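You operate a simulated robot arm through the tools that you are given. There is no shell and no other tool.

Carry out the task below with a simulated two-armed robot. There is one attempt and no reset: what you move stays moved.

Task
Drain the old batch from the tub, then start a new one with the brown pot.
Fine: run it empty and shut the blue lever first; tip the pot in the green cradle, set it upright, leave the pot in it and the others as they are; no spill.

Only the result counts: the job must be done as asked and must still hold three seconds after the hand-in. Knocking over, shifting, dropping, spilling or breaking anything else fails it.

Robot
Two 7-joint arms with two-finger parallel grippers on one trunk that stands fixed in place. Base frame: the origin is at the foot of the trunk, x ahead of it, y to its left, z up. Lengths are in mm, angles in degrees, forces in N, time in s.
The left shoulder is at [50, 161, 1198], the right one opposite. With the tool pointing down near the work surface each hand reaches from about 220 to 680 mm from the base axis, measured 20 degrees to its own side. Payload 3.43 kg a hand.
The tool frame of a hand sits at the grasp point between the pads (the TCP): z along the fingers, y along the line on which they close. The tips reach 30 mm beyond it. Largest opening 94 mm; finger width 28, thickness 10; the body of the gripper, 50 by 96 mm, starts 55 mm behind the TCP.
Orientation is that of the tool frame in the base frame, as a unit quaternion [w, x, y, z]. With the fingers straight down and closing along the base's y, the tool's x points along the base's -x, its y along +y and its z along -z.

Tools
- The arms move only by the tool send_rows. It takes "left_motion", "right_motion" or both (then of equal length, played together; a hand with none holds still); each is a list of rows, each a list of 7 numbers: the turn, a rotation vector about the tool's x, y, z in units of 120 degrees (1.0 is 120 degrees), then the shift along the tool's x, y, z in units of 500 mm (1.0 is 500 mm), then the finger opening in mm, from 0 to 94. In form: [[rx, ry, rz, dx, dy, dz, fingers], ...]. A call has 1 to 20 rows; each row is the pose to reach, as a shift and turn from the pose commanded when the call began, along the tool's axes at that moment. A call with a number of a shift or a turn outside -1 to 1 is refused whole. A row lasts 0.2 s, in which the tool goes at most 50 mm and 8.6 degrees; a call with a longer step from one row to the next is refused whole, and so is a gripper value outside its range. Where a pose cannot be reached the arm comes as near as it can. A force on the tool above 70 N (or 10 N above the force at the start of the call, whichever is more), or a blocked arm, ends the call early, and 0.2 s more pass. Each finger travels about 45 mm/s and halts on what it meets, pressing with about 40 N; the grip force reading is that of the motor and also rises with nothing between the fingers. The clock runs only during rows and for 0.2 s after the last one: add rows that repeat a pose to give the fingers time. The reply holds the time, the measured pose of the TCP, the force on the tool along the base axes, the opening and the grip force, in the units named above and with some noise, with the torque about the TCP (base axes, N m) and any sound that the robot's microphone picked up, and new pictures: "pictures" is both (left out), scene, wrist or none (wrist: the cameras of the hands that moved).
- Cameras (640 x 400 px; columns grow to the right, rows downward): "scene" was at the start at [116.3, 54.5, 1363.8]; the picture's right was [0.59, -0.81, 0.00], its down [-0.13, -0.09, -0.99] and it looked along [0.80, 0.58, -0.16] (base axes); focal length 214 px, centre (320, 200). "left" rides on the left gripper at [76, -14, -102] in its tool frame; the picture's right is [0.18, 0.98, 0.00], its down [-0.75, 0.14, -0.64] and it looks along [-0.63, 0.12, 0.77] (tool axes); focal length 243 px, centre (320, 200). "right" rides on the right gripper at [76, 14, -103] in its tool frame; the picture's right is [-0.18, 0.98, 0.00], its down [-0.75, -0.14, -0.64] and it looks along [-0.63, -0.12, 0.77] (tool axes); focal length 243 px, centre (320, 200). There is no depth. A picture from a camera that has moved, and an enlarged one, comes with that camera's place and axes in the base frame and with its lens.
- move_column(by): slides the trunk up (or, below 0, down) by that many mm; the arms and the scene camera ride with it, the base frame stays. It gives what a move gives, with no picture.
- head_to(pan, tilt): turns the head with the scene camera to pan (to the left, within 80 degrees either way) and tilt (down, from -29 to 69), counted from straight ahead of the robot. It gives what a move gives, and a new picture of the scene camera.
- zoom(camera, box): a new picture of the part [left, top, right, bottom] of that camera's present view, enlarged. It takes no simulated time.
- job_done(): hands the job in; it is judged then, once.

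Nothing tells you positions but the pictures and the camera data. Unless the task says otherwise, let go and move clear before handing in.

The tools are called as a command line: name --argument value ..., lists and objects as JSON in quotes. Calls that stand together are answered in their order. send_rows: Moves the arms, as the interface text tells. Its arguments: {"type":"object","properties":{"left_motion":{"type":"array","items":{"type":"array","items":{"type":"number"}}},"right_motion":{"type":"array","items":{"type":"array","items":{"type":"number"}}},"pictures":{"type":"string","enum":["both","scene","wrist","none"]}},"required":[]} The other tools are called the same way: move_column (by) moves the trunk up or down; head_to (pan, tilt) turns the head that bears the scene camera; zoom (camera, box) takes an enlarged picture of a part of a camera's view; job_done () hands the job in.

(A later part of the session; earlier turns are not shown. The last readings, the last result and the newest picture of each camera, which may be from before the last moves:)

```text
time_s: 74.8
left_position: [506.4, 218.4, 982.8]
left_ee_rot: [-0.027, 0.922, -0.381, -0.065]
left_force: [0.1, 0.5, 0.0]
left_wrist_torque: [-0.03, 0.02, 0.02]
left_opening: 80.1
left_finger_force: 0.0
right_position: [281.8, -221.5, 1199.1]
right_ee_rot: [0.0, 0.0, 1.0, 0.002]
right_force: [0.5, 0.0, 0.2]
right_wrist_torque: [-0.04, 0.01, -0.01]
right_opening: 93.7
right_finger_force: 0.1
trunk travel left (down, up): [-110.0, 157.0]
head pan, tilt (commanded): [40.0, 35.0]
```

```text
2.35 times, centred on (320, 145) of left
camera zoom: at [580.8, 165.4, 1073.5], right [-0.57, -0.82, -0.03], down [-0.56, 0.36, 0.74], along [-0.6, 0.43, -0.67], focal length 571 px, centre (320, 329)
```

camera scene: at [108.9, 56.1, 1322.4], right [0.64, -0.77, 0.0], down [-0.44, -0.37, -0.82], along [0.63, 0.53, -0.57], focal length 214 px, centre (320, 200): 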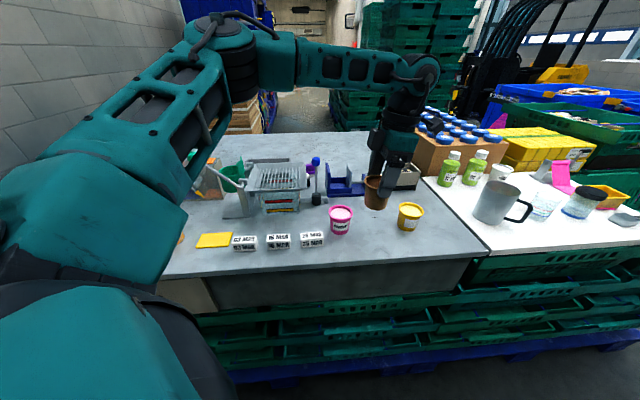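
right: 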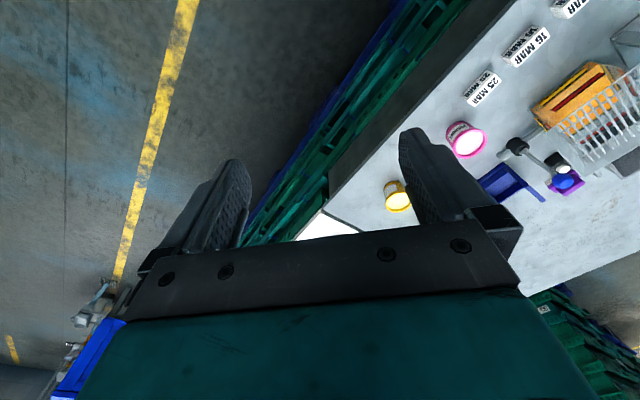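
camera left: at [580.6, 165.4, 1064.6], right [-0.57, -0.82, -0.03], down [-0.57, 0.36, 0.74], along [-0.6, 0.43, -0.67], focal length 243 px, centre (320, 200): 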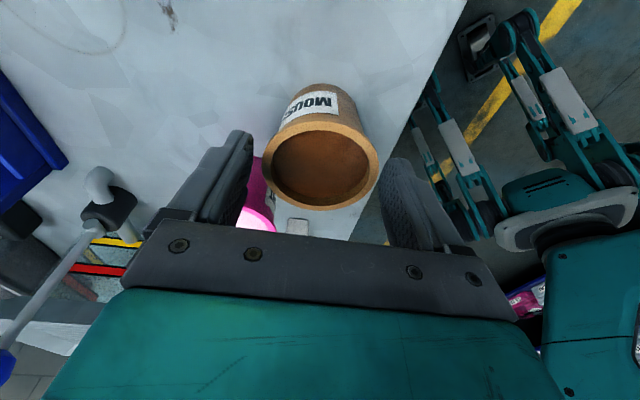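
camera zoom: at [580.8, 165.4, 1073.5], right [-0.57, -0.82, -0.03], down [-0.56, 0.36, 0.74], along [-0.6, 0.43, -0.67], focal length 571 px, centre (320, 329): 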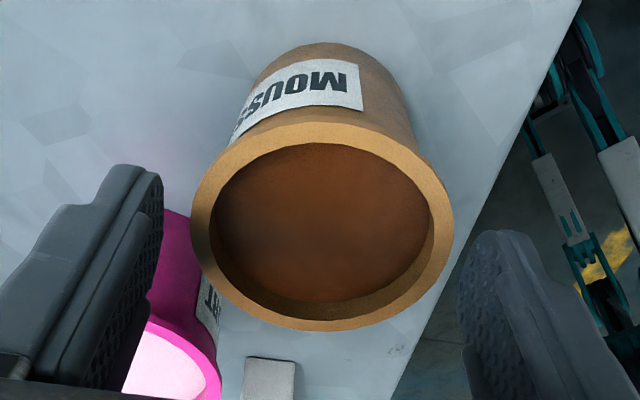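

move_column --by -1

send_rows --left_motion '[[0, 0, 0, 0, 0, 0, 74], [0, 0, 0, 0, 0, 0, 68], [0, 0, 0, 0, 0, 0, 62], [0, 0, 0, 0, 0, 0, 56], [0, 0, 0, 0, 0, 0, 56], [0, 0, 0, 0, 0, 0, 56]]' --pictures "wrist"

zoom --camera "scene" --box '[340, 110, 430, 210]'

```text
time_s: 75.3
left_position: [506.3, 218.6, 982.2]
left_ee_rot: [-0.027, 0.922, -0.38, -0.064]
left_force: [0.3, -0.1, -0.7]
left_wrist_torque: [0.01, 0.04, -0.01]
left_opening: 79.7
left_finger_force: 0.1
right_position: [280.9, -219.7, 1199.3]
right_ee_rot: [0.001, 0.0, 1.0, 0.001]
right_force: [-0.2, 0.7, 0.0]
right_wrist_torque: [-0.03, -0.01, 0.01]
right_opening: 94.1
right_finger_force: 0.1
trunk travel left (down, up): [-109.0, 158.0]
head pan, tilt (commanded): [40.0, 35.0]
```

```text
time_s: 76.7
left_position: [506.6, 219.2, 981.1]
left_ee_rot: [-0.027, 0.922, -0.381, -0.065]
left_force: [-0.5, 0.9, -0.5]
left_wrist_torque: [0.04, -0.02, 0.0]
left_opening: 63.8
left_finger_force: 40.1
right_position: [281.5, -220.4, 1197.8]
right_ee_rot: [0.0, 0.0, 1.0, 0.002]
right_force: [-0.2, 0.3, -1.7]
right_wrist_torque: [-0.01, -0.01, 0.01]
right_opening: 94.1
right_finger_force: 0.0
trunk travel left (down, up): [-109.0, 158.0]
head pan, tilt (commanded): [40.0, 35.0]
camera left: at [580.6, 165.4, 1072.6], right [-0.57, -0.82, -0.03], down [-0.57, 0.36, 0.74], along [-0.6, 0.43, -0.67], focal length 243 px, centre (320, 200)
```

left: 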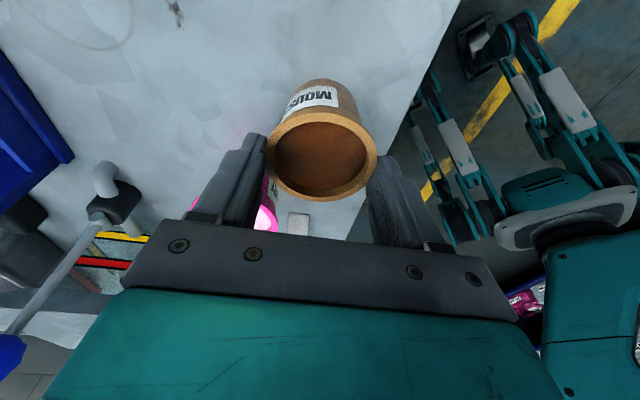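

```text
4.00 times, centred on (385, 160) of scene
camera zoom: at [109.0, 56.2, 1206.4], right [0.64, -0.77, 0.0], down [-0.44, -0.37, -0.82], along [0.63, 0.53, -0.57], focal length 858 px, centre (60, 360)
```

zoom: 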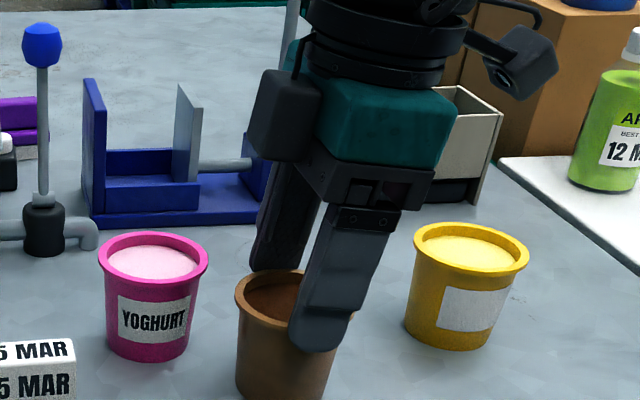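

move_column --by 15

zoom --camera "scene" --box '[340, 110, 430, 210]'

zoom --camera "left" --box '[200, 60, 440, 230]'

```text
time_s: 77.3
left_position: [505.8, 220.3, 997.2]
left_ee_rot: [-0.027, 0.922, -0.381, -0.064]
left_force: [0.4, -0.2, -1.7]
left_wrist_torque: [-0.01, 0.0, -0.03]
left_opening: 63.7
left_finger_force: 40.3
right_position: [281.6, -220.6, 1213.3]
right_ee_rot: [0.0, 0.0, 1.0, 0.0]
right_force: [0.3, 0.1, -0.2]
right_wrist_torque: [0.01, 0.0, -0.02]
right_opening: 94.1
right_finger_force: 0.1
trunk travel left (down, up): [-124.0, 143.0]
head pan, tilt (commanded): [40.0, 35.0]
```

```text
4.00 times, centred on (385, 160) of scene
camera zoom: at [109.3, 56.2, 1221.4], right [0.64, -0.77, 0.0], down [-0.44, -0.37, -0.82], along [0.63, 0.53, -0.57], focal length 858 px, centre (60, 360)
```

zoom: 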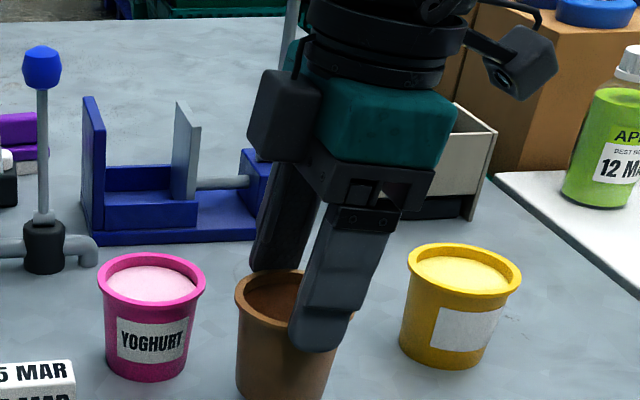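

```text
2.35 times, centred on (320, 145) of left
camera zoom: at [580.9, 165.4, 1087.3], right [-0.57, -0.82, -0.03], down [-0.56, 0.36, 0.74], along [-0.6, 0.43, -0.67], focal length 571 px, centre (320, 329)
```

zoom: 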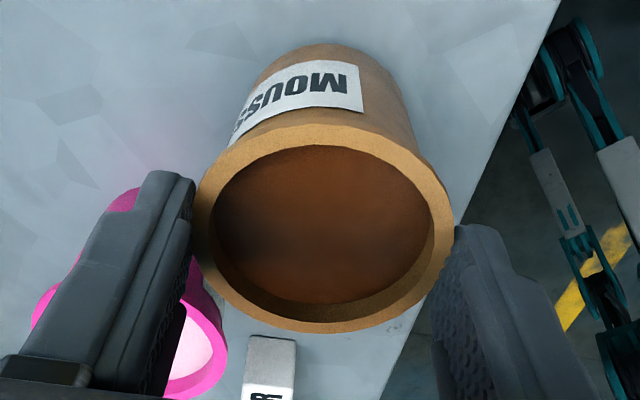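

The pot is held securely by the lip. I'll raise the trunk back and carry the pot over the cup again.

move_column --by 101

send_rows --left_motion '[[0, 0, 0, -0.02, 0, -0.03, 56], [0, 0, 0, -0.045, 0, -0.07, 56], [0, 0, 0, -0.075, 0, -0.112, 56], [0, 0, 0, -0.102, 0, -0.151, 56], [0, 0, 0, -0.146, -0.025, -0.145, 56], [0, 0, 0, -0.19, -0.05, -0.139, 56], [0, 0, 0, -0.234, -0.075, -0.132, 56], [0, 0, 0, -0.278, -0.1, -0.126, 56], [0, 0, 0, -0.322, -0.125, -0.12, 56], [0, 0, 0, -0.366, -0.15, -0.114, 56], [0, 0, 0, -0.41, -0.175, -0.108, 56], [0, 0, 0, -0.454, -0.2, -0.102, 56], [0, 0, 0, -0.498, -0.225, -0.096, 56], [0, 0, 0, -0.542, -0.25, -0.089, 56], [0, 0, 0, -0.586, -0.275, -0.083, 56], [0, 0, 0, -0.63, -0.3, -0.077, 56], [0, 0, 0, -0.674, -0.325, -0.071, 56], [0, 0, 0, -0.718, -0.35, -0.065, 56], [0, 0, 0, -0.762, -0.375, -0.0586, 56], [0, 0, 0, -0.762, -0.375, -0.0586, 56]]' --pictures "both"

zoom --camera "left" --box '[240, 0, 400, 110]'

zoom --camera "scene" --box '[190, 90, 280, 210]'

```text
time_s: 78.7
left_position: [507.0, 220.5, 1096.7]
left_ee_rot: [-0.027, 0.922, -0.381, -0.065]
left_force: [-0.7, -0.1, -2.0]
left_wrist_torque: [0.0, 0.01, 0.01]
left_opening: 63.7
left_finger_force: 39.7
right_position: [282.0, -221.0, 1314.9]
right_ee_rot: [0.0, -0.001, 1.0, 0.002]
right_force: [0.2, -0.3, 0.2]
right_wrist_torque: [0.01, 0.01, -0.03]
right_opening: 93.9
right_finger_force: 0.2
trunk travel left (down, up): [-225.0, 42.0]
head pan, tilt (commanded): [40.0, 35.0]
```

```text
time_s: 82.9
left_position: [373.2, 615.7, 1179.3]
left_ee_rot: [-0.026, 0.922, -0.381, -0.065]
left_force: [0.2, 0.7, -0.8]
left_wrist_torque: [-0.01, 0.02, 0.05]
left_opening: 63.2
left_finger_force: 39.8
right_position: [281.7, -221.3, 1313.4]
right_ee_rot: [0.002, 0.0, 1.0, 0.002]
right_force: [0.1, -0.4, 0.0]
right_wrist_torque: [0.01, 0.0, 0.01]
right_opening: 93.9
right_finger_force: 0.2
trunk travel left (down, up): [-225.0, 42.0]
head pan, tilt (commanded): [40.0, 35.0]
camera scene: at [109.0, 56.1, 1322.4], right [0.64, -0.77, 0.0], down [-0.44, -0.37, -0.82], along [0.63, 0.53, -0.57], focal length 214 px, centre (320, 200)
camera left: at [448.4, 562.5, 1270.5], right [-0.57, -0.82, -0.03], down [-0.56, 0.36, 0.74], along [-0.6, 0.43, -0.67], focal length 243 px, centre (320, 200)
```

scene: 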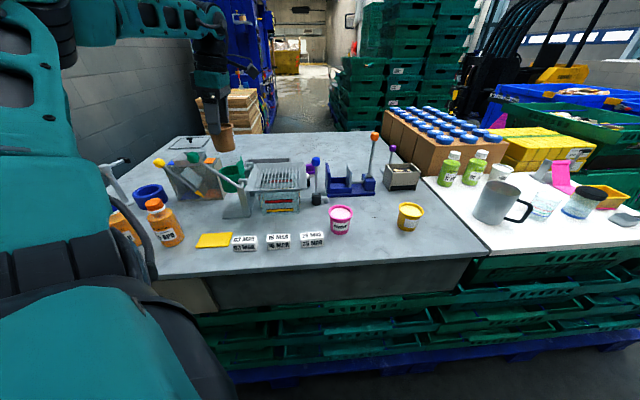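
left: 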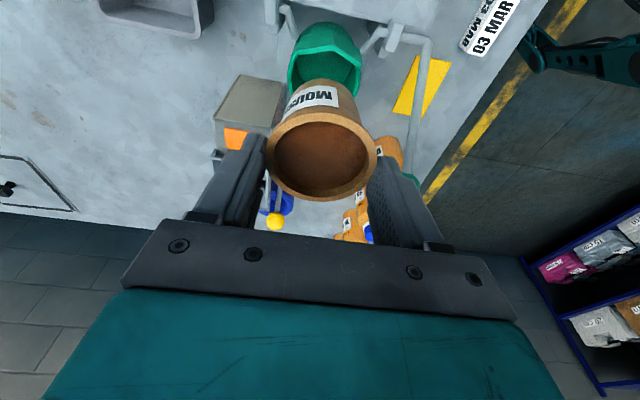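

```text
3.64 times, centred on (320, 55) of left
camera zoom: at [448.4, 562.5, 1270.5], right [-0.57, -0.82, -0.03], down [-0.56, 0.36, 0.74], along [-0.6, 0.43, -0.67], focal length 882 px, centre (320, 727)
```

zoom: 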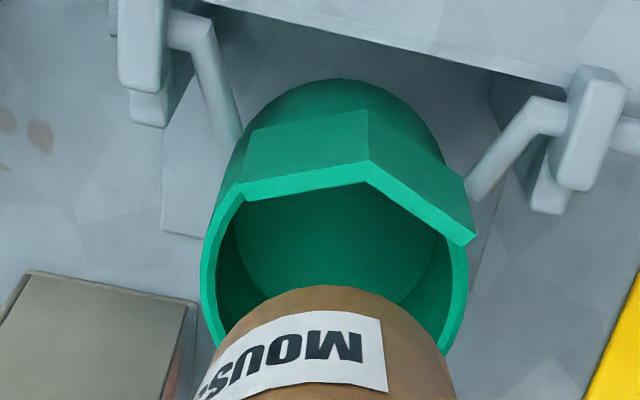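

```text
3.33 times, centred on (235, 150) of scene
camera zoom: at [109.0, 56.1, 1322.4], right [0.64, -0.77, 0.0], down [-0.44, -0.37, -0.82], along [0.63, 0.53, -0.57], focal length 715 px, centre (603, 367)
```

zoom: 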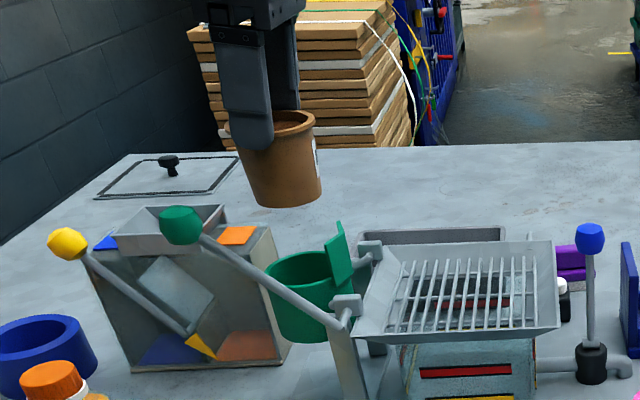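

Alignment in the wrist view looks right to within about 1 mm. I'll lower part way and check.

send_rows --left_motion '[[0, 0, 0, 0.0036, 0, 0.026, 56], [0, 0, 0, 0.0072, 0, 0.0515, 56], [0, 0, 0, 0.0109, 0, 0.077, 56], [0, 0, 0, 0.0145, 0, 0.103, 56], [0, 0, 0, 0.0145, 0, 0.103, 56]]' --pictures "wrist"

zoom --camera "scene" --box '[200, 120, 270, 200]'

zoom --camera "left" --box '[250, 0, 390, 120]'

```text
time_s: 84.1
left_position: [373.8, 616.7, 1128.0]
left_ee_rot: [-0.026, 0.921, -0.383, -0.065]
left_force: [-0.1, 0.9, -2.1]
left_wrist_torque: [-0.02, 0.01, 0.01]
left_opening: 63.7
left_finger_force: 39.2
right_position: [281.5, -220.9, 1314.9]
right_ee_rot: [0.001, 0.001, 1.0, 0.001]
right_force: [-0.3, 0.0, 0.3]
right_wrist_torque: [-0.03, 0.01, 0.03]
right_opening: 94.2
right_finger_force: 0.0
trunk travel left (down, up): [-225.0, 42.0]
head pan, tilt (commanded): [40.0, 35.0]
camera left: at [448.4, 562.4, 1218.2], right [-0.57, -0.82, -0.03], down [-0.57, 0.36, 0.74], along [-0.6, 0.43, -0.67], focal length 243 px, centre (320, 200)
```

left: 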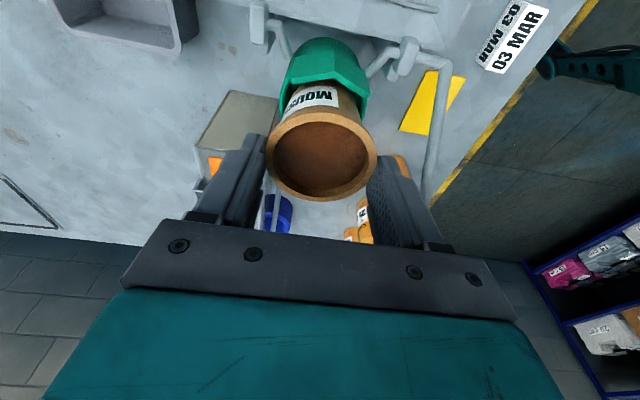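

```text
5.00 times, centred on (235, 160) of scene
camera zoom: at [109.0, 56.2, 1322.4], right [0.64, -0.77, 0.0], down [-0.44, -0.37, -0.82], along [0.63, 0.53, -0.57], focal length 1072 px, centre (745, 400)
```

zoom: 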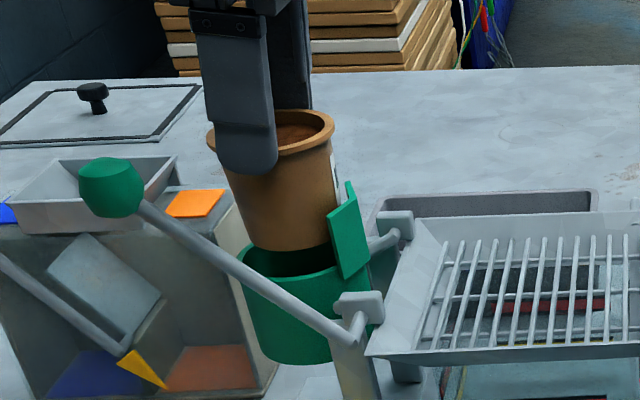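

```text
3.33 times, centred on (320, 60) of left
camera zoom: at [448.4, 562.4, 1218.2], right [-0.57, -0.82, -0.03], down [-0.57, 0.36, 0.74], along [-0.6, 0.43, -0.67], focal length 809 px, centre (320, 667)
```

zoom: 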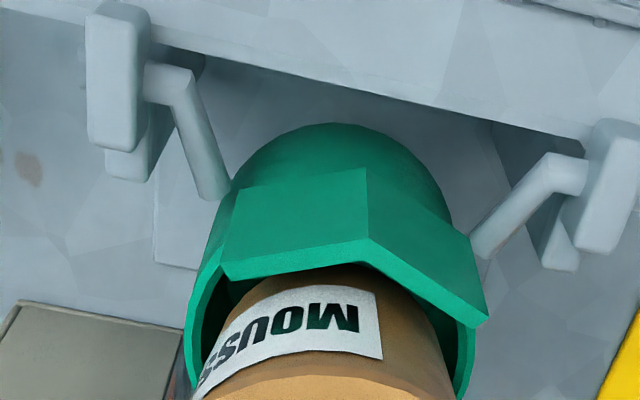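

Pot and cup line up in both views. I'll lower the pot into the cup slowly, watching the force.

send_rows --left_motion '[[0, 0, 0, 0.0014, 0, 0.0099, 56], [0, 0, 0, 0.0028, 0, 0.0198, 56], [0, 0, 0, 0.0042, 0, 0.0297, 56], [0, 0, 0, 0.0056, 0, 0.0396, 56], [0, 0, 0, 0.0056, 0, 0.0396, 56]]' --pictures "wrist"

zoom --camera "scene" --box '[200, 120, 270, 200]'

```text
time_s: 85.3
left_position: [375.4, 615.3, 1106.5]
left_ee_rot: [-0.027, 0.922, -0.38, -0.065]
left_force: [0.5, 0.1, -1.2]
left_wrist_torque: [-0.02, 0.04, -0.01]
left_opening: 63.6
left_finger_force: 39.8
right_position: [281.6, -220.0, 1315.4]
right_ee_rot: [0.001, 0.0, 1.0, 0.001]
right_force: [0.5, 0.2, 0.0]
right_wrist_torque: [-0.03, 0.0, -0.01]
right_opening: 94.0
right_finger_force: 0.0
trunk travel left (down, up): [-225.0, 42.0]
head pan, tilt (commanded): [40.0, 35.0]
camera left: at [448.8, 561.6, 1197.8], right [-0.56, -0.82, -0.03], down [-0.56, 0.36, 0.74], along [-0.6, 0.43, -0.67], focal length 243 px, centre (320, 200)
```

left: 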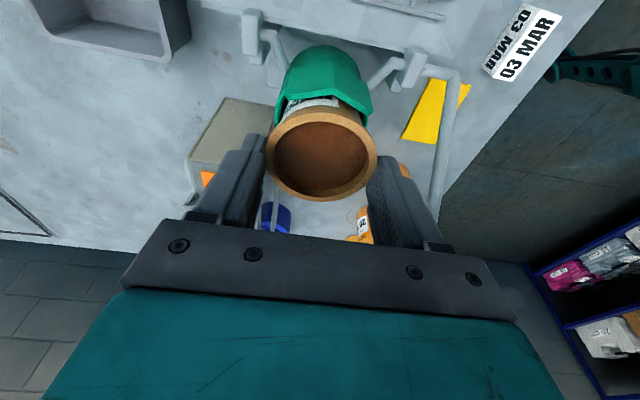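

```text
5.00 times, centred on (235, 160) of scene
camera zoom: at [109.0, 56.3, 1322.4], right [0.64, -0.77, 0.0], down [-0.44, -0.37, -0.82], along [0.63, 0.53, -0.57], focal length 1072 px, centre (745, 400)
```

zoom: 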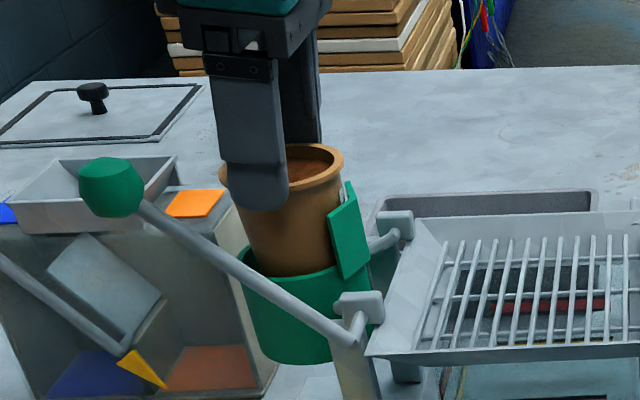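

send_rows --left_motion '[[0, 0, 0, 0.0014, 0, 0.0099, 56], [0, 0, 0, 0.0028, 0, 0.0198, 56], [0, 0, 0, 0.0042, 0, 0.0297, 56], [0, 0, 0, 0.0056, 0, 0.0396, 56], [0, 0, 0, 0.0056, 0, 0.0396, 56]]' --pictures "wrist"

zoom --camera "scene" --box '[200, 120, 270, 200]'

zoom --camera "left" --box '[240, 30, 400, 210]'

```text
time_s: 86.5
left_position: [374.1, 616.3, 1089.0]
left_ee_rot: [-0.029, 0.922, -0.381, -0.063]
left_force: [-0.9, 3.6, 14.0]
left_wrist_torque: [-0.39, -0.13, -0.02]
left_opening: 63.7
left_finger_force: 40.2
right_position: [281.1, -221.9, 1313.7]
right_ee_rot: [0.001, 0.0, 1.0, 0.002]
right_force: [0.5, 0.6, -0.4]
right_wrist_torque: [0.0, 0.01, 0.0]
right_opening: 93.9
right_finger_force: 0.1
trunk travel left (down, up): [-225.0, 42.0]
head pan, tilt (commanded): [40.0, 35.0]
camera left: at [448.1, 561.4, 1180.6], right [-0.57, -0.82, -0.03], down [-0.57, 0.36, 0.74], along [-0.6, 0.44, -0.67], focal length 243 px, centre (320, 200)
```

left: 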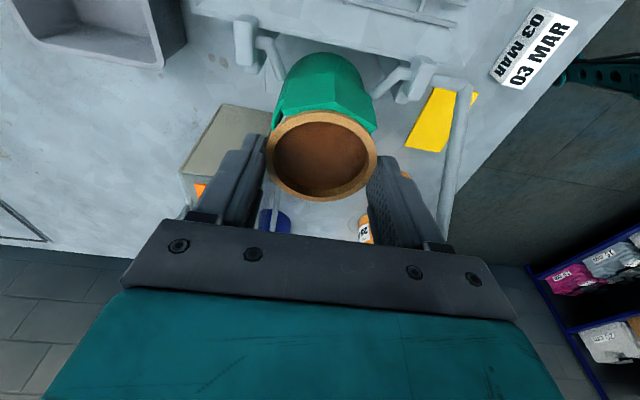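

```text
5.00 times, centred on (235, 160) of scene
camera zoom: at [107.8, 55.2, 1322.8], right [0.64, -0.77, 0.0], down [-0.44, -0.37, -0.82], along [0.63, 0.53, -0.57], focal length 1072 px, centre (745, 400)
```

zoom: 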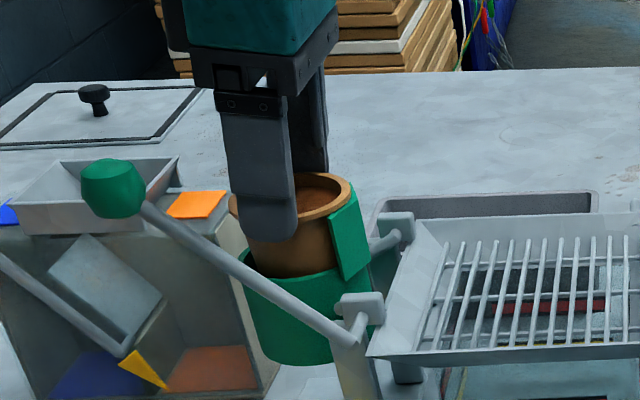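

```text
2.22 times, centred on (320, 120) of left
camera zoom: at [448.1, 561.4, 1180.6], right [-0.57, -0.82, -0.03], down [-0.57, 0.36, 0.74], along [-0.6, 0.44, -0.67], focal length 539 px, centre (320, 378)
```

zoom: 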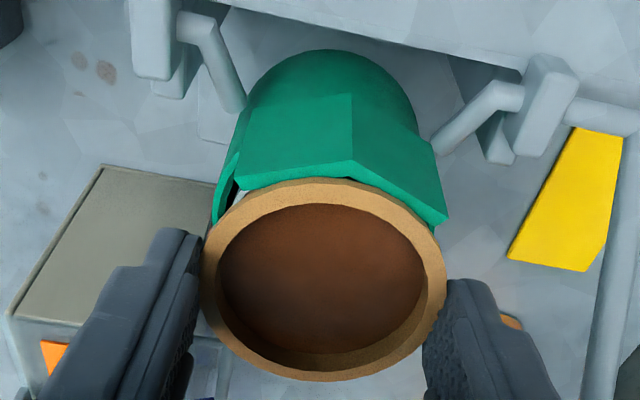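

The lip has touched the spout plate on the right-front side (14 N up, and the torque points there). I'll back up a little, shift about 3 mm away from the plate, and lower again gently.

send_rows --left_motion '[[0, 0, 0, -0.0022, 0, -0.0158, 56], [0, 0, 0, -0.0072, -0.0024, -0.0151, 56], [0, 0, 0, -0.0072, -0.0024, -0.0151, 56]]' --pictures "none"

send_rows --left_motion '[[0, 0, 0, 0.0007, 0, 0.005, 56], [0, 0, 0, 0.0014, 0, 0.0099, 56], [0, 0, 0, 0.0021, 0, 0.0149, 56], [0, 0, 0, 0.0021, 0, 0.0149, 56]]' --pictures "wrist"

zoom --camera "left" --box '[240, 30, 400, 210]'

zoom --camera "scene" --box '[215, 140, 265, 200]'

```text
time_s: 87.3
left_position: [374.4, 619.7, 1094.9]
left_ee_rot: [-0.026, 0.922, -0.381, -0.065]
left_force: [-0.7, -0.1, -0.8]
left_wrist_torque: [0.05, 0.03, 0.0]
left_opening: 63.2
left_finger_force: 40.2
right_position: [281.4, -221.6, 1314.6]
right_ee_rot: [0.001, 0.0, 1.0, 0.001]
right_force: [-0.2, 0.8, -0.1]
right_wrist_torque: [-0.01, -0.02, -0.02]
right_opening: 93.9
right_finger_force: 0.1
trunk travel left (down, up): [-225.0, 42.0]
head pan, tilt (commanded): [40.0, 35.0]
```

```text
time_s: 88.3
left_position: [373.5, 618.0, 1088.0]
left_ee_rot: [-0.027, 0.922, -0.382, -0.065]
left_force: [-0.8, -0.4, -1.6]
left_wrist_torque: [0.01, 0.03, -0.02]
left_opening: 63.5
left_finger_force: 40.0
right_position: [281.4, -220.2, 1314.2]
right_ee_rot: [0.0, 0.001, 1.0, 0.001]
right_force: [0.4, 0.5, -0.5]
right_wrist_torque: [0.04, 0.02, 0.04]
right_opening: 94.0
right_finger_force: 0.1
trunk travel left (down, up): [-225.0, 42.0]
head pan, tilt (commanded): [40.0, 35.0]
camera left: at [447.7, 564.6, 1178.9], right [-0.57, -0.82, -0.03], down [-0.56, 0.36, 0.74], along [-0.6, 0.43, -0.67], focal length 243 px, centre (320, 200)
```

left: 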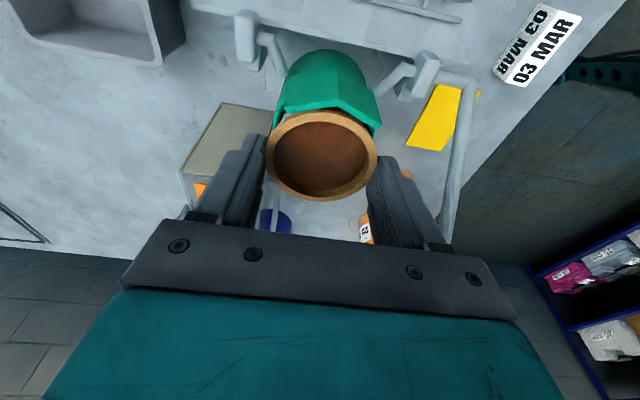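

```text
2.22 times, centred on (320, 120) of left
camera zoom: at [447.7, 564.6, 1178.9], right [-0.57, -0.82, -0.03], down [-0.56, 0.36, 0.74], along [-0.6, 0.43, -0.67], focal length 539 px, centre (320, 378)
```

zoom: 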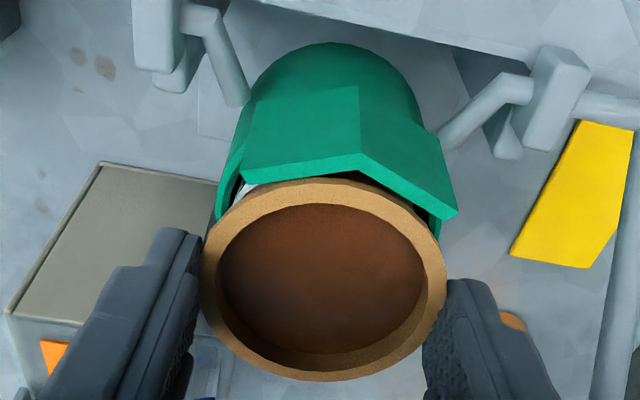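

```text
6.67 times, centred on (240, 170) of scene
camera zoom: at [109.0, 56.3, 1322.4], right [0.64, -0.77, 0.0], down [-0.44, -0.37, -0.82], along [0.63, 0.53, -0.57], focal length 1430 px, centre (853, 400)
```

zoom: 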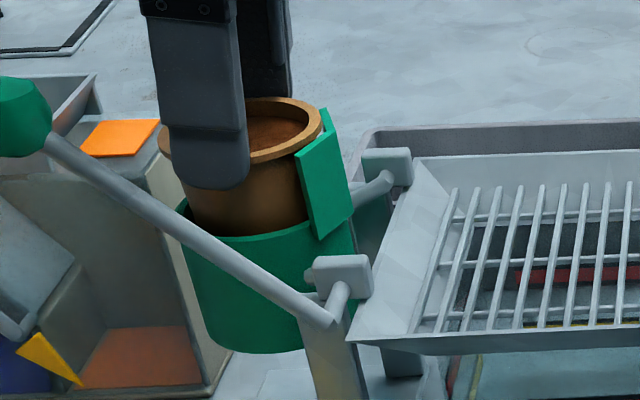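

Clear now, with a gap visible between the lip and the plate and no contact force. Continuing down slowly.

send_rows --left_motion '[[0, 0, 0, 0.0007, 0, 0.005, 56], [0, 0, 0, 0.0014, 0, 0.0099, 56], [0, 0, 0, 0.0021, 0, 0.0149, 56], [0, 0, 0, 0.0021, 0, 0.0149, 56]]' --pictures "wrist"

zoom --camera "left" --box '[240, 30, 400, 210]'

zoom --camera "scene" --box '[215, 140, 265, 200]'

```text
time_s: 89.3
left_position: [373.3, 618.2, 1079.9]
left_ee_rot: [-0.026, 0.922, -0.38, -0.065]
left_force: [0.6, 0.1, -1.6]
left_wrist_torque: [-0.03, -0.01, -0.04]
left_opening: 63.4
left_finger_force: 40.0
right_position: [281.1, -220.6, 1315.3]
right_ee_rot: [0.001, -0.001, 1.0, 0.001]
right_force: [-1.2, -0.1, 0.0]
right_wrist_torque: [0.02, -0.01, -0.05]
right_opening: 94.0
right_finger_force: 0.1
trunk travel left (down, up): [-225.0, 42.0]
head pan, tilt (commanded): [40.0, 35.0]
camera left: at [447.5, 564.6, 1170.9], right [-0.57, -0.82, -0.03], down [-0.56, 0.36, 0.74], along [-0.6, 0.43, -0.67], focal length 243 px, centre (320, 200)
```

left: 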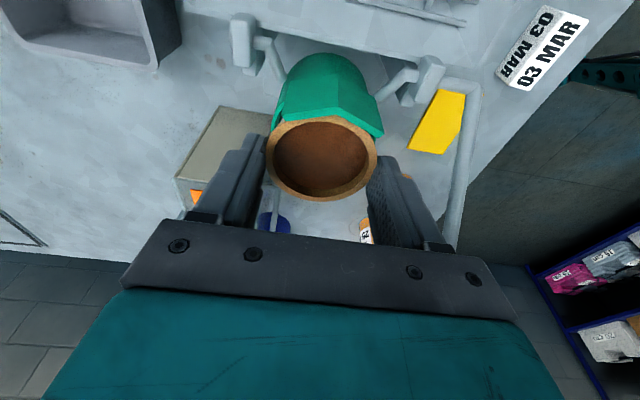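

```text
2.22 times, centred on (320, 120) of left
camera zoom: at [447.5, 564.6, 1170.9], right [-0.57, -0.82, -0.03], down [-0.56, 0.36, 0.74], along [-0.6, 0.43, -0.67], focal length 539 px, centre (320, 378)
```

zoom: 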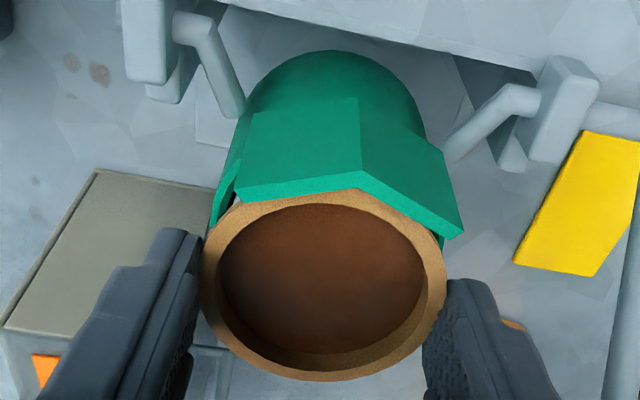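

```text
6.67 times, centred on (240, 170) of scene
camera zoom: at [109.0, 56.3, 1322.4], right [0.64, -0.77, 0.0], down [-0.44, -0.37, -0.82], along [0.63, 0.53, -0.57], focal length 1430 px, centre (853, 400)
```

zoom: 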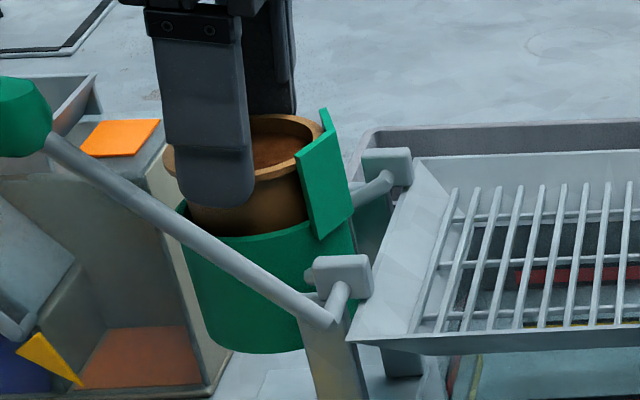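

send_rows --left_motion '[[0, 0, 0, 0.0006, 0, 0.004, 56], [0, 0, 0, 0.0011, 0, 0.0079, 56], [0, 0, 0, 0.0017, 0, 0.0119, 56], [0, 0, 0, 0.0017, 0, 0.0119, 56]]' --pictures "none"

zoom --camera "left" --box '[240, 30, 400, 210]'

zoom --camera "scene" --box '[215, 140, 265, 200]'

```text
time_s: 90.3
left_position: [374.8, 619.2, 1074.1]
left_ee_rot: [-0.027, 0.922, -0.381, -0.065]
left_force: [-3.5, 2.4, 0.0]
left_wrist_torque: [0.03, 0.08, 0.02]
left_opening: 63.5
left_finger_force: 40.2
right_position: [281.2, -219.9, 1313.9]
right_ee_rot: [0.0, 0.0, 1.0, 0.001]
right_force: [-0.2, 0.4, -0.1]
right_wrist_torque: [-0.02, -0.01, 0.01]
right_opening: 94.3
right_finger_force: 0.2
trunk travel left (down, up): [-225.0, 42.0]
head pan, tilt (commanded): [40.0, 35.0]
```

```text
2.22 times, centred on (320, 120) of left
camera zoom: at [448.1, 564.5, 1164.8], right [-0.56, -0.82, -0.03], down [-0.56, 0.36, 0.74], along [-0.6, 0.43, -0.67], focal length 539 px, centre (320, 378)
```

zoom: 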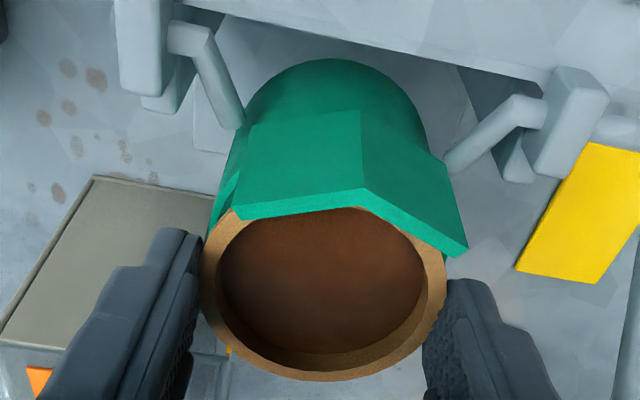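

```text
6.67 times, centred on (240, 170) of scene
camera zoom: at [108.5, 56.4, 1322.4], right [0.64, -0.77, 0.0], down [-0.44, -0.37, -0.82], along [0.63, 0.53, -0.57], focal length 1430 px, centre (853, 400)
```

zoom: 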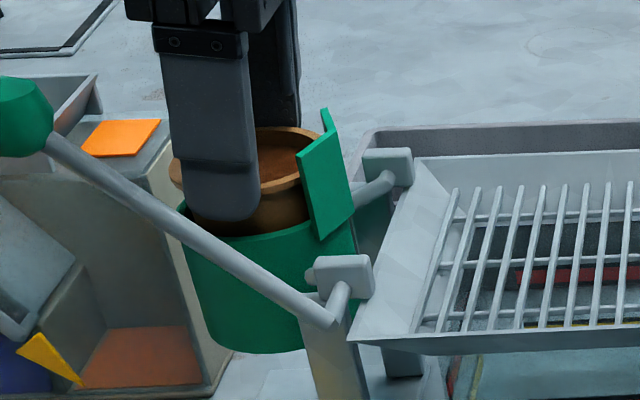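

send_rows --left_motion '[[0, 0, 0, -0.002, 0, 0.0003, 56], [0, 0, 0, -0.004, 0, 0.0006, 56], [0, 0, 0, -0.004, 0, 0.0006, 56]]' --pictures "none"

send_rows --left_motion '[[0, 0, 0, 0.0003, 0, 0.002, 56], [0, 0, 0, 0.0006, 0, 0.004, 56], [0, 0, 0, 0.0006, 0, 0.004, 56]]' --pictures "none"

```text
time_s: 91.1
left_position: [371.7, 620.5, 1073.8]
left_ee_rot: [-0.027, 0.922, -0.382, -0.065]
left_force: [0.0, -0.4, -0.9]
left_wrist_torque: [0.0, 0.01, 0.01]
left_opening: 63.7
left_finger_force: 40.2
right_position: [280.9, -221.6, 1315.3]
right_ee_rot: [0.001, 0.001, 1.0, 0.001]
right_force: [0.1, -0.1, 0.3]
right_wrist_torque: [-0.04, 0.0, 0.02]
right_opening: 93.9
right_finger_force: 0.2
trunk travel left (down, up): [-225.0, 42.0]
head pan, tilt (commanded): [40.0, 35.0]
```

```text
time_s: 91.9
left_position: [372.1, 621.4, 1072.2]
left_ee_rot: [-0.026, 0.922, -0.381, -0.064]
left_force: [-0.6, 0.1, -2.0]
left_wrist_torque: [-0.02, 0.0, 0.0]
left_opening: 63.6
left_finger_force: 40.0
right_position: [280.5, -220.7, 1314.9]
right_ee_rot: [0.001, 0.0, 1.0, 0.0]
right_force: [0.7, 0.0, -0.2]
right_wrist_torque: [-0.01, 0.0, 0.0]
right_opening: 94.1
right_finger_force: 0.1
trunk travel left (down, up): [-225.0, 42.0]
head pan, tilt (commanded): [40.0, 35.0]
```

send_rows --left_motion '[[0, 0, 0, 0.0003, 0, 0.002, 56], [0, 0, 0, 0.0006, 0, 0.004, 56], [0, 0, 0, 0.0006, 0, 0.004, 56]]' --pictures "none"

send_rows --left_motion '[[0, 0, 0, 0.0003, 0, 0.002, 56], [0, 0, 0, 0.0006, 0, 0.004, 56], [0, 0, 0, 0.0006, 0, 0.004, 56]]' --pictures "none"

zoom --camera "left" --box '[240, 30, 400, 210]'

zoom --camera "scene" --box '[215, 140, 265, 200]'

```text
time_s: 92.7
left_position: [371.8, 619.5, 1069.4]
left_ee_rot: [-0.027, 0.922, -0.381, -0.064]
left_force: [0.2, 0.2, -2.1]
left_wrist_torque: [-0.01, 0.01, -0.01]
left_opening: 63.6
left_finger_force: 39.9
right_position: [280.9, -220.8, 1314.6]
right_ee_rot: [0.001, 0.0, 1.0, 0.001]
right_force: [-0.3, -0.1, -0.3]
right_wrist_torque: [0.03, 0.0, -0.01]
right_opening: 93.9
right_finger_force: 0.0
trunk travel left (down, up): [-225.0, 42.0]
head pan, tilt (commanded): [40.0, 35.0]
```

```text
time_s: 93.5
left_position: [372.3, 620.9, 1068.6]
left_ee_rot: [-0.027, 0.922, -0.381, -0.065]
left_force: [-0.5, 0.1, -1.0]
left_wrist_torque: [-0.02, 0.0, 0.04]
left_opening: 63.6
left_finger_force: 39.8
right_position: [281.5, -220.5, 1314.0]
right_ee_rot: [0.001, 0.0, 1.0, 0.001]
right_force: [0.1, 0.1, -0.3]
right_wrist_torque: [0.0, -0.02, -0.03]
right_opening: 94.0
right_finger_force: 0.1
trunk travel left (down, up): [-225.0, 42.0]
head pan, tilt (commanded): [40.0, 35.0]
```

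```text
2.22 times, centred on (320, 120) of left
camera zoom: at [446.7, 566.0, 1159.1], right [-0.57, -0.82, -0.03], down [-0.57, 0.36, 0.74], along [-0.6, 0.43, -0.67], focal length 539 px, centre (320, 378)
```

zoom: 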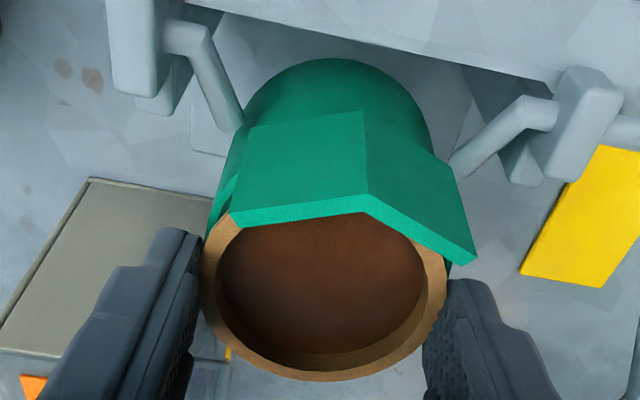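

```text
6.67 times, centred on (240, 170) of scene
camera zoom: at [109.0, 56.2, 1322.4], right [0.64, -0.77, 0.0], down [-0.44, -0.37, -0.82], along [0.63, 0.53, -0.57], focal length 1430 px, centre (853, 400)
```

zoom: 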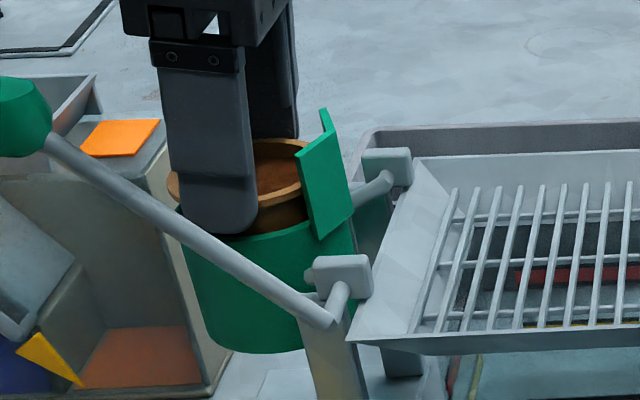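

send_rows --left_motion '[[0, 0, 0, 0.0003, 0, 0.002, 56], [0, 0, 0, 0.0006, 0, 0.004, 56], [0, 0, 0, 0.0006, 0, 0.004, 56]]' --pictures "none"

send_rows --left_motion '[[0, 0, 0, 0.0003, 0, 0.002, 56], [0, 0, 0, 0.0003, 0, 0.002, 56]]' --pictures "none"

zoom --camera "scene" --box '[215, 140, 265, 200]'

```text
time_s: 94.3
left_position: [372.0, 620.0, 1065.9]
left_ee_rot: [-0.026, 0.922, -0.382, -0.064]
left_force: [-0.7, -1.1, -0.5]
left_wrist_torque: [0.02, -0.02, 0.03]
left_opening: 63.6
left_finger_force: 39.9
right_position: [282.4, -221.1, 1315.6]
right_ee_rot: [0.002, 0.0, 1.0, 0.002]
right_force: [0.2, 0.7, 0.2]
right_wrist_torque: [0.0, 0.0, 0.01]
right_opening: 93.9
right_finger_force: 0.2
trunk travel left (down, up): [-225.0, 42.0]
head pan, tilt (commanded): [40.0, 35.0]
```

```text
time_s: 94.9
left_position: [372.7, 618.7, 1064.9]
left_ee_rot: [-0.026, 0.922, -0.381, -0.064]
left_force: [-0.1, -0.4, -1.9]
left_wrist_torque: [-0.02, -0.01, 0.03]
left_opening: 63.8
left_finger_force: 40.2
right_position: [282.1, -221.2, 1314.0]
right_ee_rot: [0.001, 0.001, 1.0, 0.001]
right_force: [0.8, 0.5, 0.4]
right_wrist_torque: [-0.03, -0.03, -0.03]
right_opening: 93.7
right_finger_force: 0.1
trunk travel left (down, up): [-225.0, 42.0]
head pan, tilt (commanded): [40.0, 35.0]
```

```text
6.67 times, centred on (240, 170) of scene
camera zoom: at [109.0, 56.2, 1322.4], right [0.64, -0.77, 0.0], down [-0.44, -0.37, -0.82], along [0.63, 0.53, -0.57], focal length 1430 px, centre (853, 400)
```

zoom: 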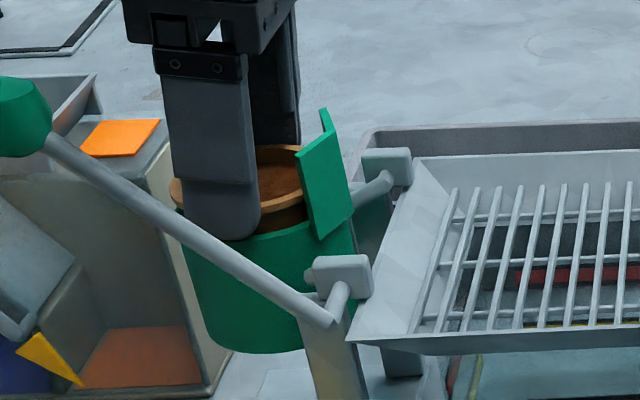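

send_rows --left_motion '[[0, 0, 0, 0.0003, 0, 0.002, 56], [0, 0, 0, 0.0006, 0, 0.004, 56], [0, 0, 0, 0.0006, 0, 0.004, 56]]' --pictures "none"

zoom --camera "left" --box '[240, 30, 400, 210]'

zoom --camera "scene" --box '[220, 150, 255, 190]'

```text
time_s: 95.7
left_position: [372.1, 619.5, 1064.0]
left_ee_rot: [-0.027, 0.922, -0.381, -0.063]
left_force: [2.0, -0.7, 1.0]
left_wrist_torque: [-0.13, 0.03, 0.04]
left_opening: 63.7
left_finger_force: 40.2
right_position: [281.6, -221.2, 1313.4]
right_ee_rot: [0.002, 0.0, 1.0, 0.002]
right_force: [-0.8, 0.3, 0.5]
right_wrist_torque: [-0.02, -0.02, 0.01]
right_opening: 93.9
right_finger_force: 0.1
trunk travel left (down, up): [-225.0, 42.0]
head pan, tilt (commanded): [40.0, 35.0]
```

```text
2.22 times, centred on (320, 120) of left
camera zoom: at [446.6, 565.6, 1154.6], right [-0.57, -0.82, -0.03], down [-0.57, 0.36, 0.74], along [-0.6, 0.43, -0.67], focal length 539 px, centre (320, 378)
```

zoom: 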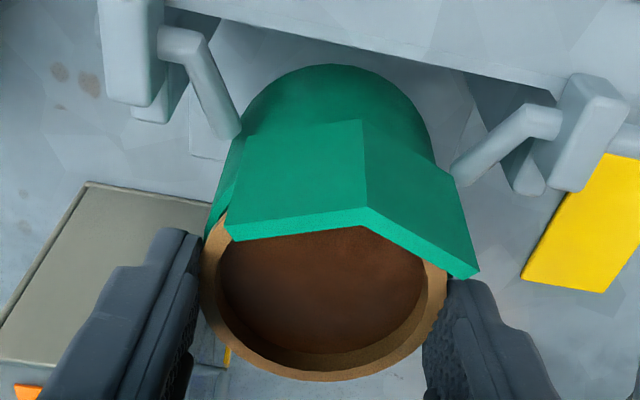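

```text
10.00 times, centred on (238, 170) of scene
camera zoom: at [109.0, 56.0, 1322.4], right [0.64, -0.77, 0.0], down [-0.44, -0.37, -0.82], along [0.63, 0.53, -0.57], focal length 2145 px, centre (1145, 500)
```

zoom: 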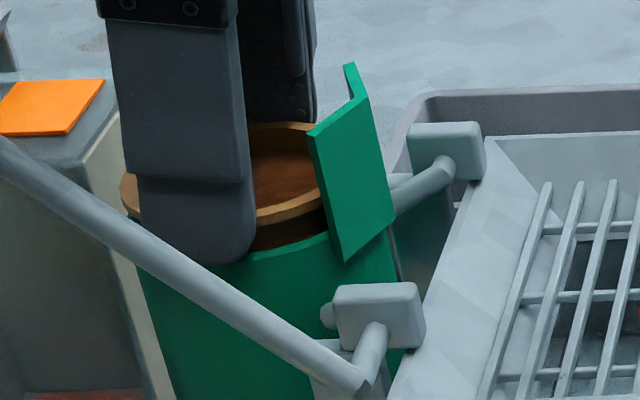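

The front fingertip has just touched the cup rim, so the pot is only a few mm from seating. I'll release it gradually.

send_rows --left_motion '[[0, 0, 0, 0, 0, 0, 62], [0, 0, 0, 0, 0, 0, 63], [0, 0, 0, 0, 0, 0, 63.6], [0, 0, 0, 0, 0, 0, 64], [0, 0, 0, 0, 0, 0, 64.5], [0, 0, 0, 0, 0, 0, 65], [0, 0, 0, 0, 0, 0, 66], [0, 0, 0, 0, 0, 0, 68], [0, 0, 0, 0, 0, 0, 70], [0, 0, 0, 0, 0, 0, 72]]' --pictures "both"

zoom --camera "left" --box '[240, 30, 400, 210]'

zoom --camera "scene" --box '[220, 150, 255, 190]'

```text
time_s: 97.9
left_position: [371.2, 619.1, 1064.0]
left_ee_rot: [-0.027, 0.922, -0.381, -0.065]
left_force: [1.1, 1.6, 5.8]
left_wrist_torque: [-0.08, 0.06, 0.01]
left_opening: 70.9
left_finger_force: 0.1
right_position: [281.4, -220.8, 1314.8]
right_ee_rot: [0.001, -0.001, 1.0, 0.002]
right_force: [-0.4, -0.5, -0.5]
right_wrist_torque: [0.02, -0.03, 0.01]
right_opening: 94.0
right_finger_force: 0.1
trunk travel left (down, up): [-225.0, 42.0]
head pan, tilt (commanded): [40.0, 35.0]
camera scene: at [108.8, 55.9, 1322.4], right [0.64, -0.77, 0.0], down [-0.44, -0.37, -0.82], along [0.63, 0.53, -0.57], focal length 214 px, centre (320, 200)
camera left: at [446.3, 565.6, 1154.5], right [-0.57, -0.82, -0.03], down [-0.57, 0.36, 0.74], along [-0.6, 0.43, -0.67], focal length 243 px, centre (320, 200)
```

scene: 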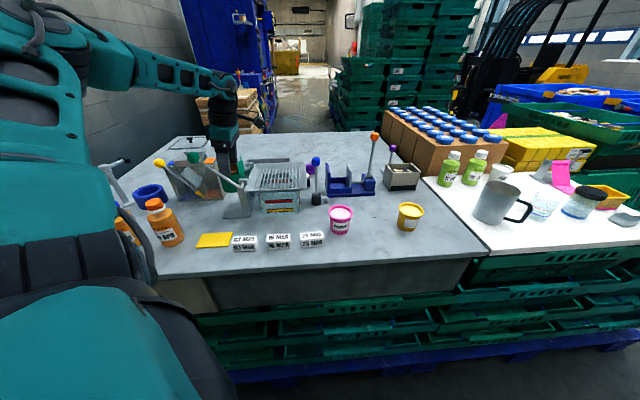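
left: 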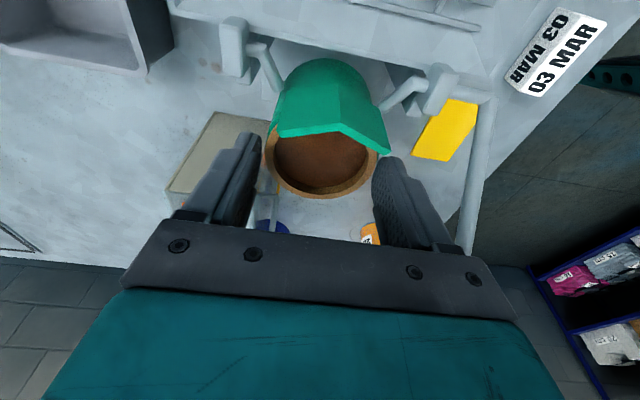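

```text
2.22 times, centred on (320, 120) of left
camera zoom: at [446.3, 565.6, 1154.5], right [-0.57, -0.82, -0.03], down [-0.57, 0.36, 0.74], along [-0.6, 0.43, -0.67], focal length 539 px, centre (320, 378)
```

zoom: 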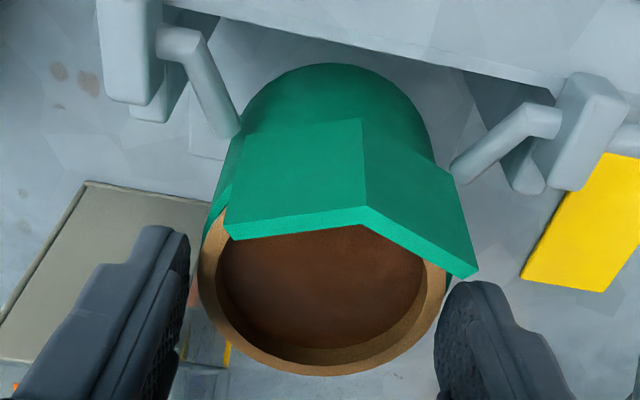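

```text
10.00 times, centred on (238, 170) of scene
camera zoom: at [108.8, 55.9, 1322.4], right [0.64, -0.77, 0.0], down [-0.44, -0.37, -0.82], along [0.63, 0.53, -0.57], focal length 2145 px, centre (1145, 500)
```

zoom: 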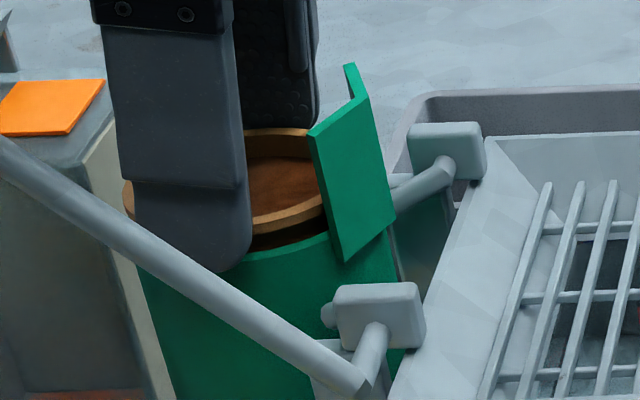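

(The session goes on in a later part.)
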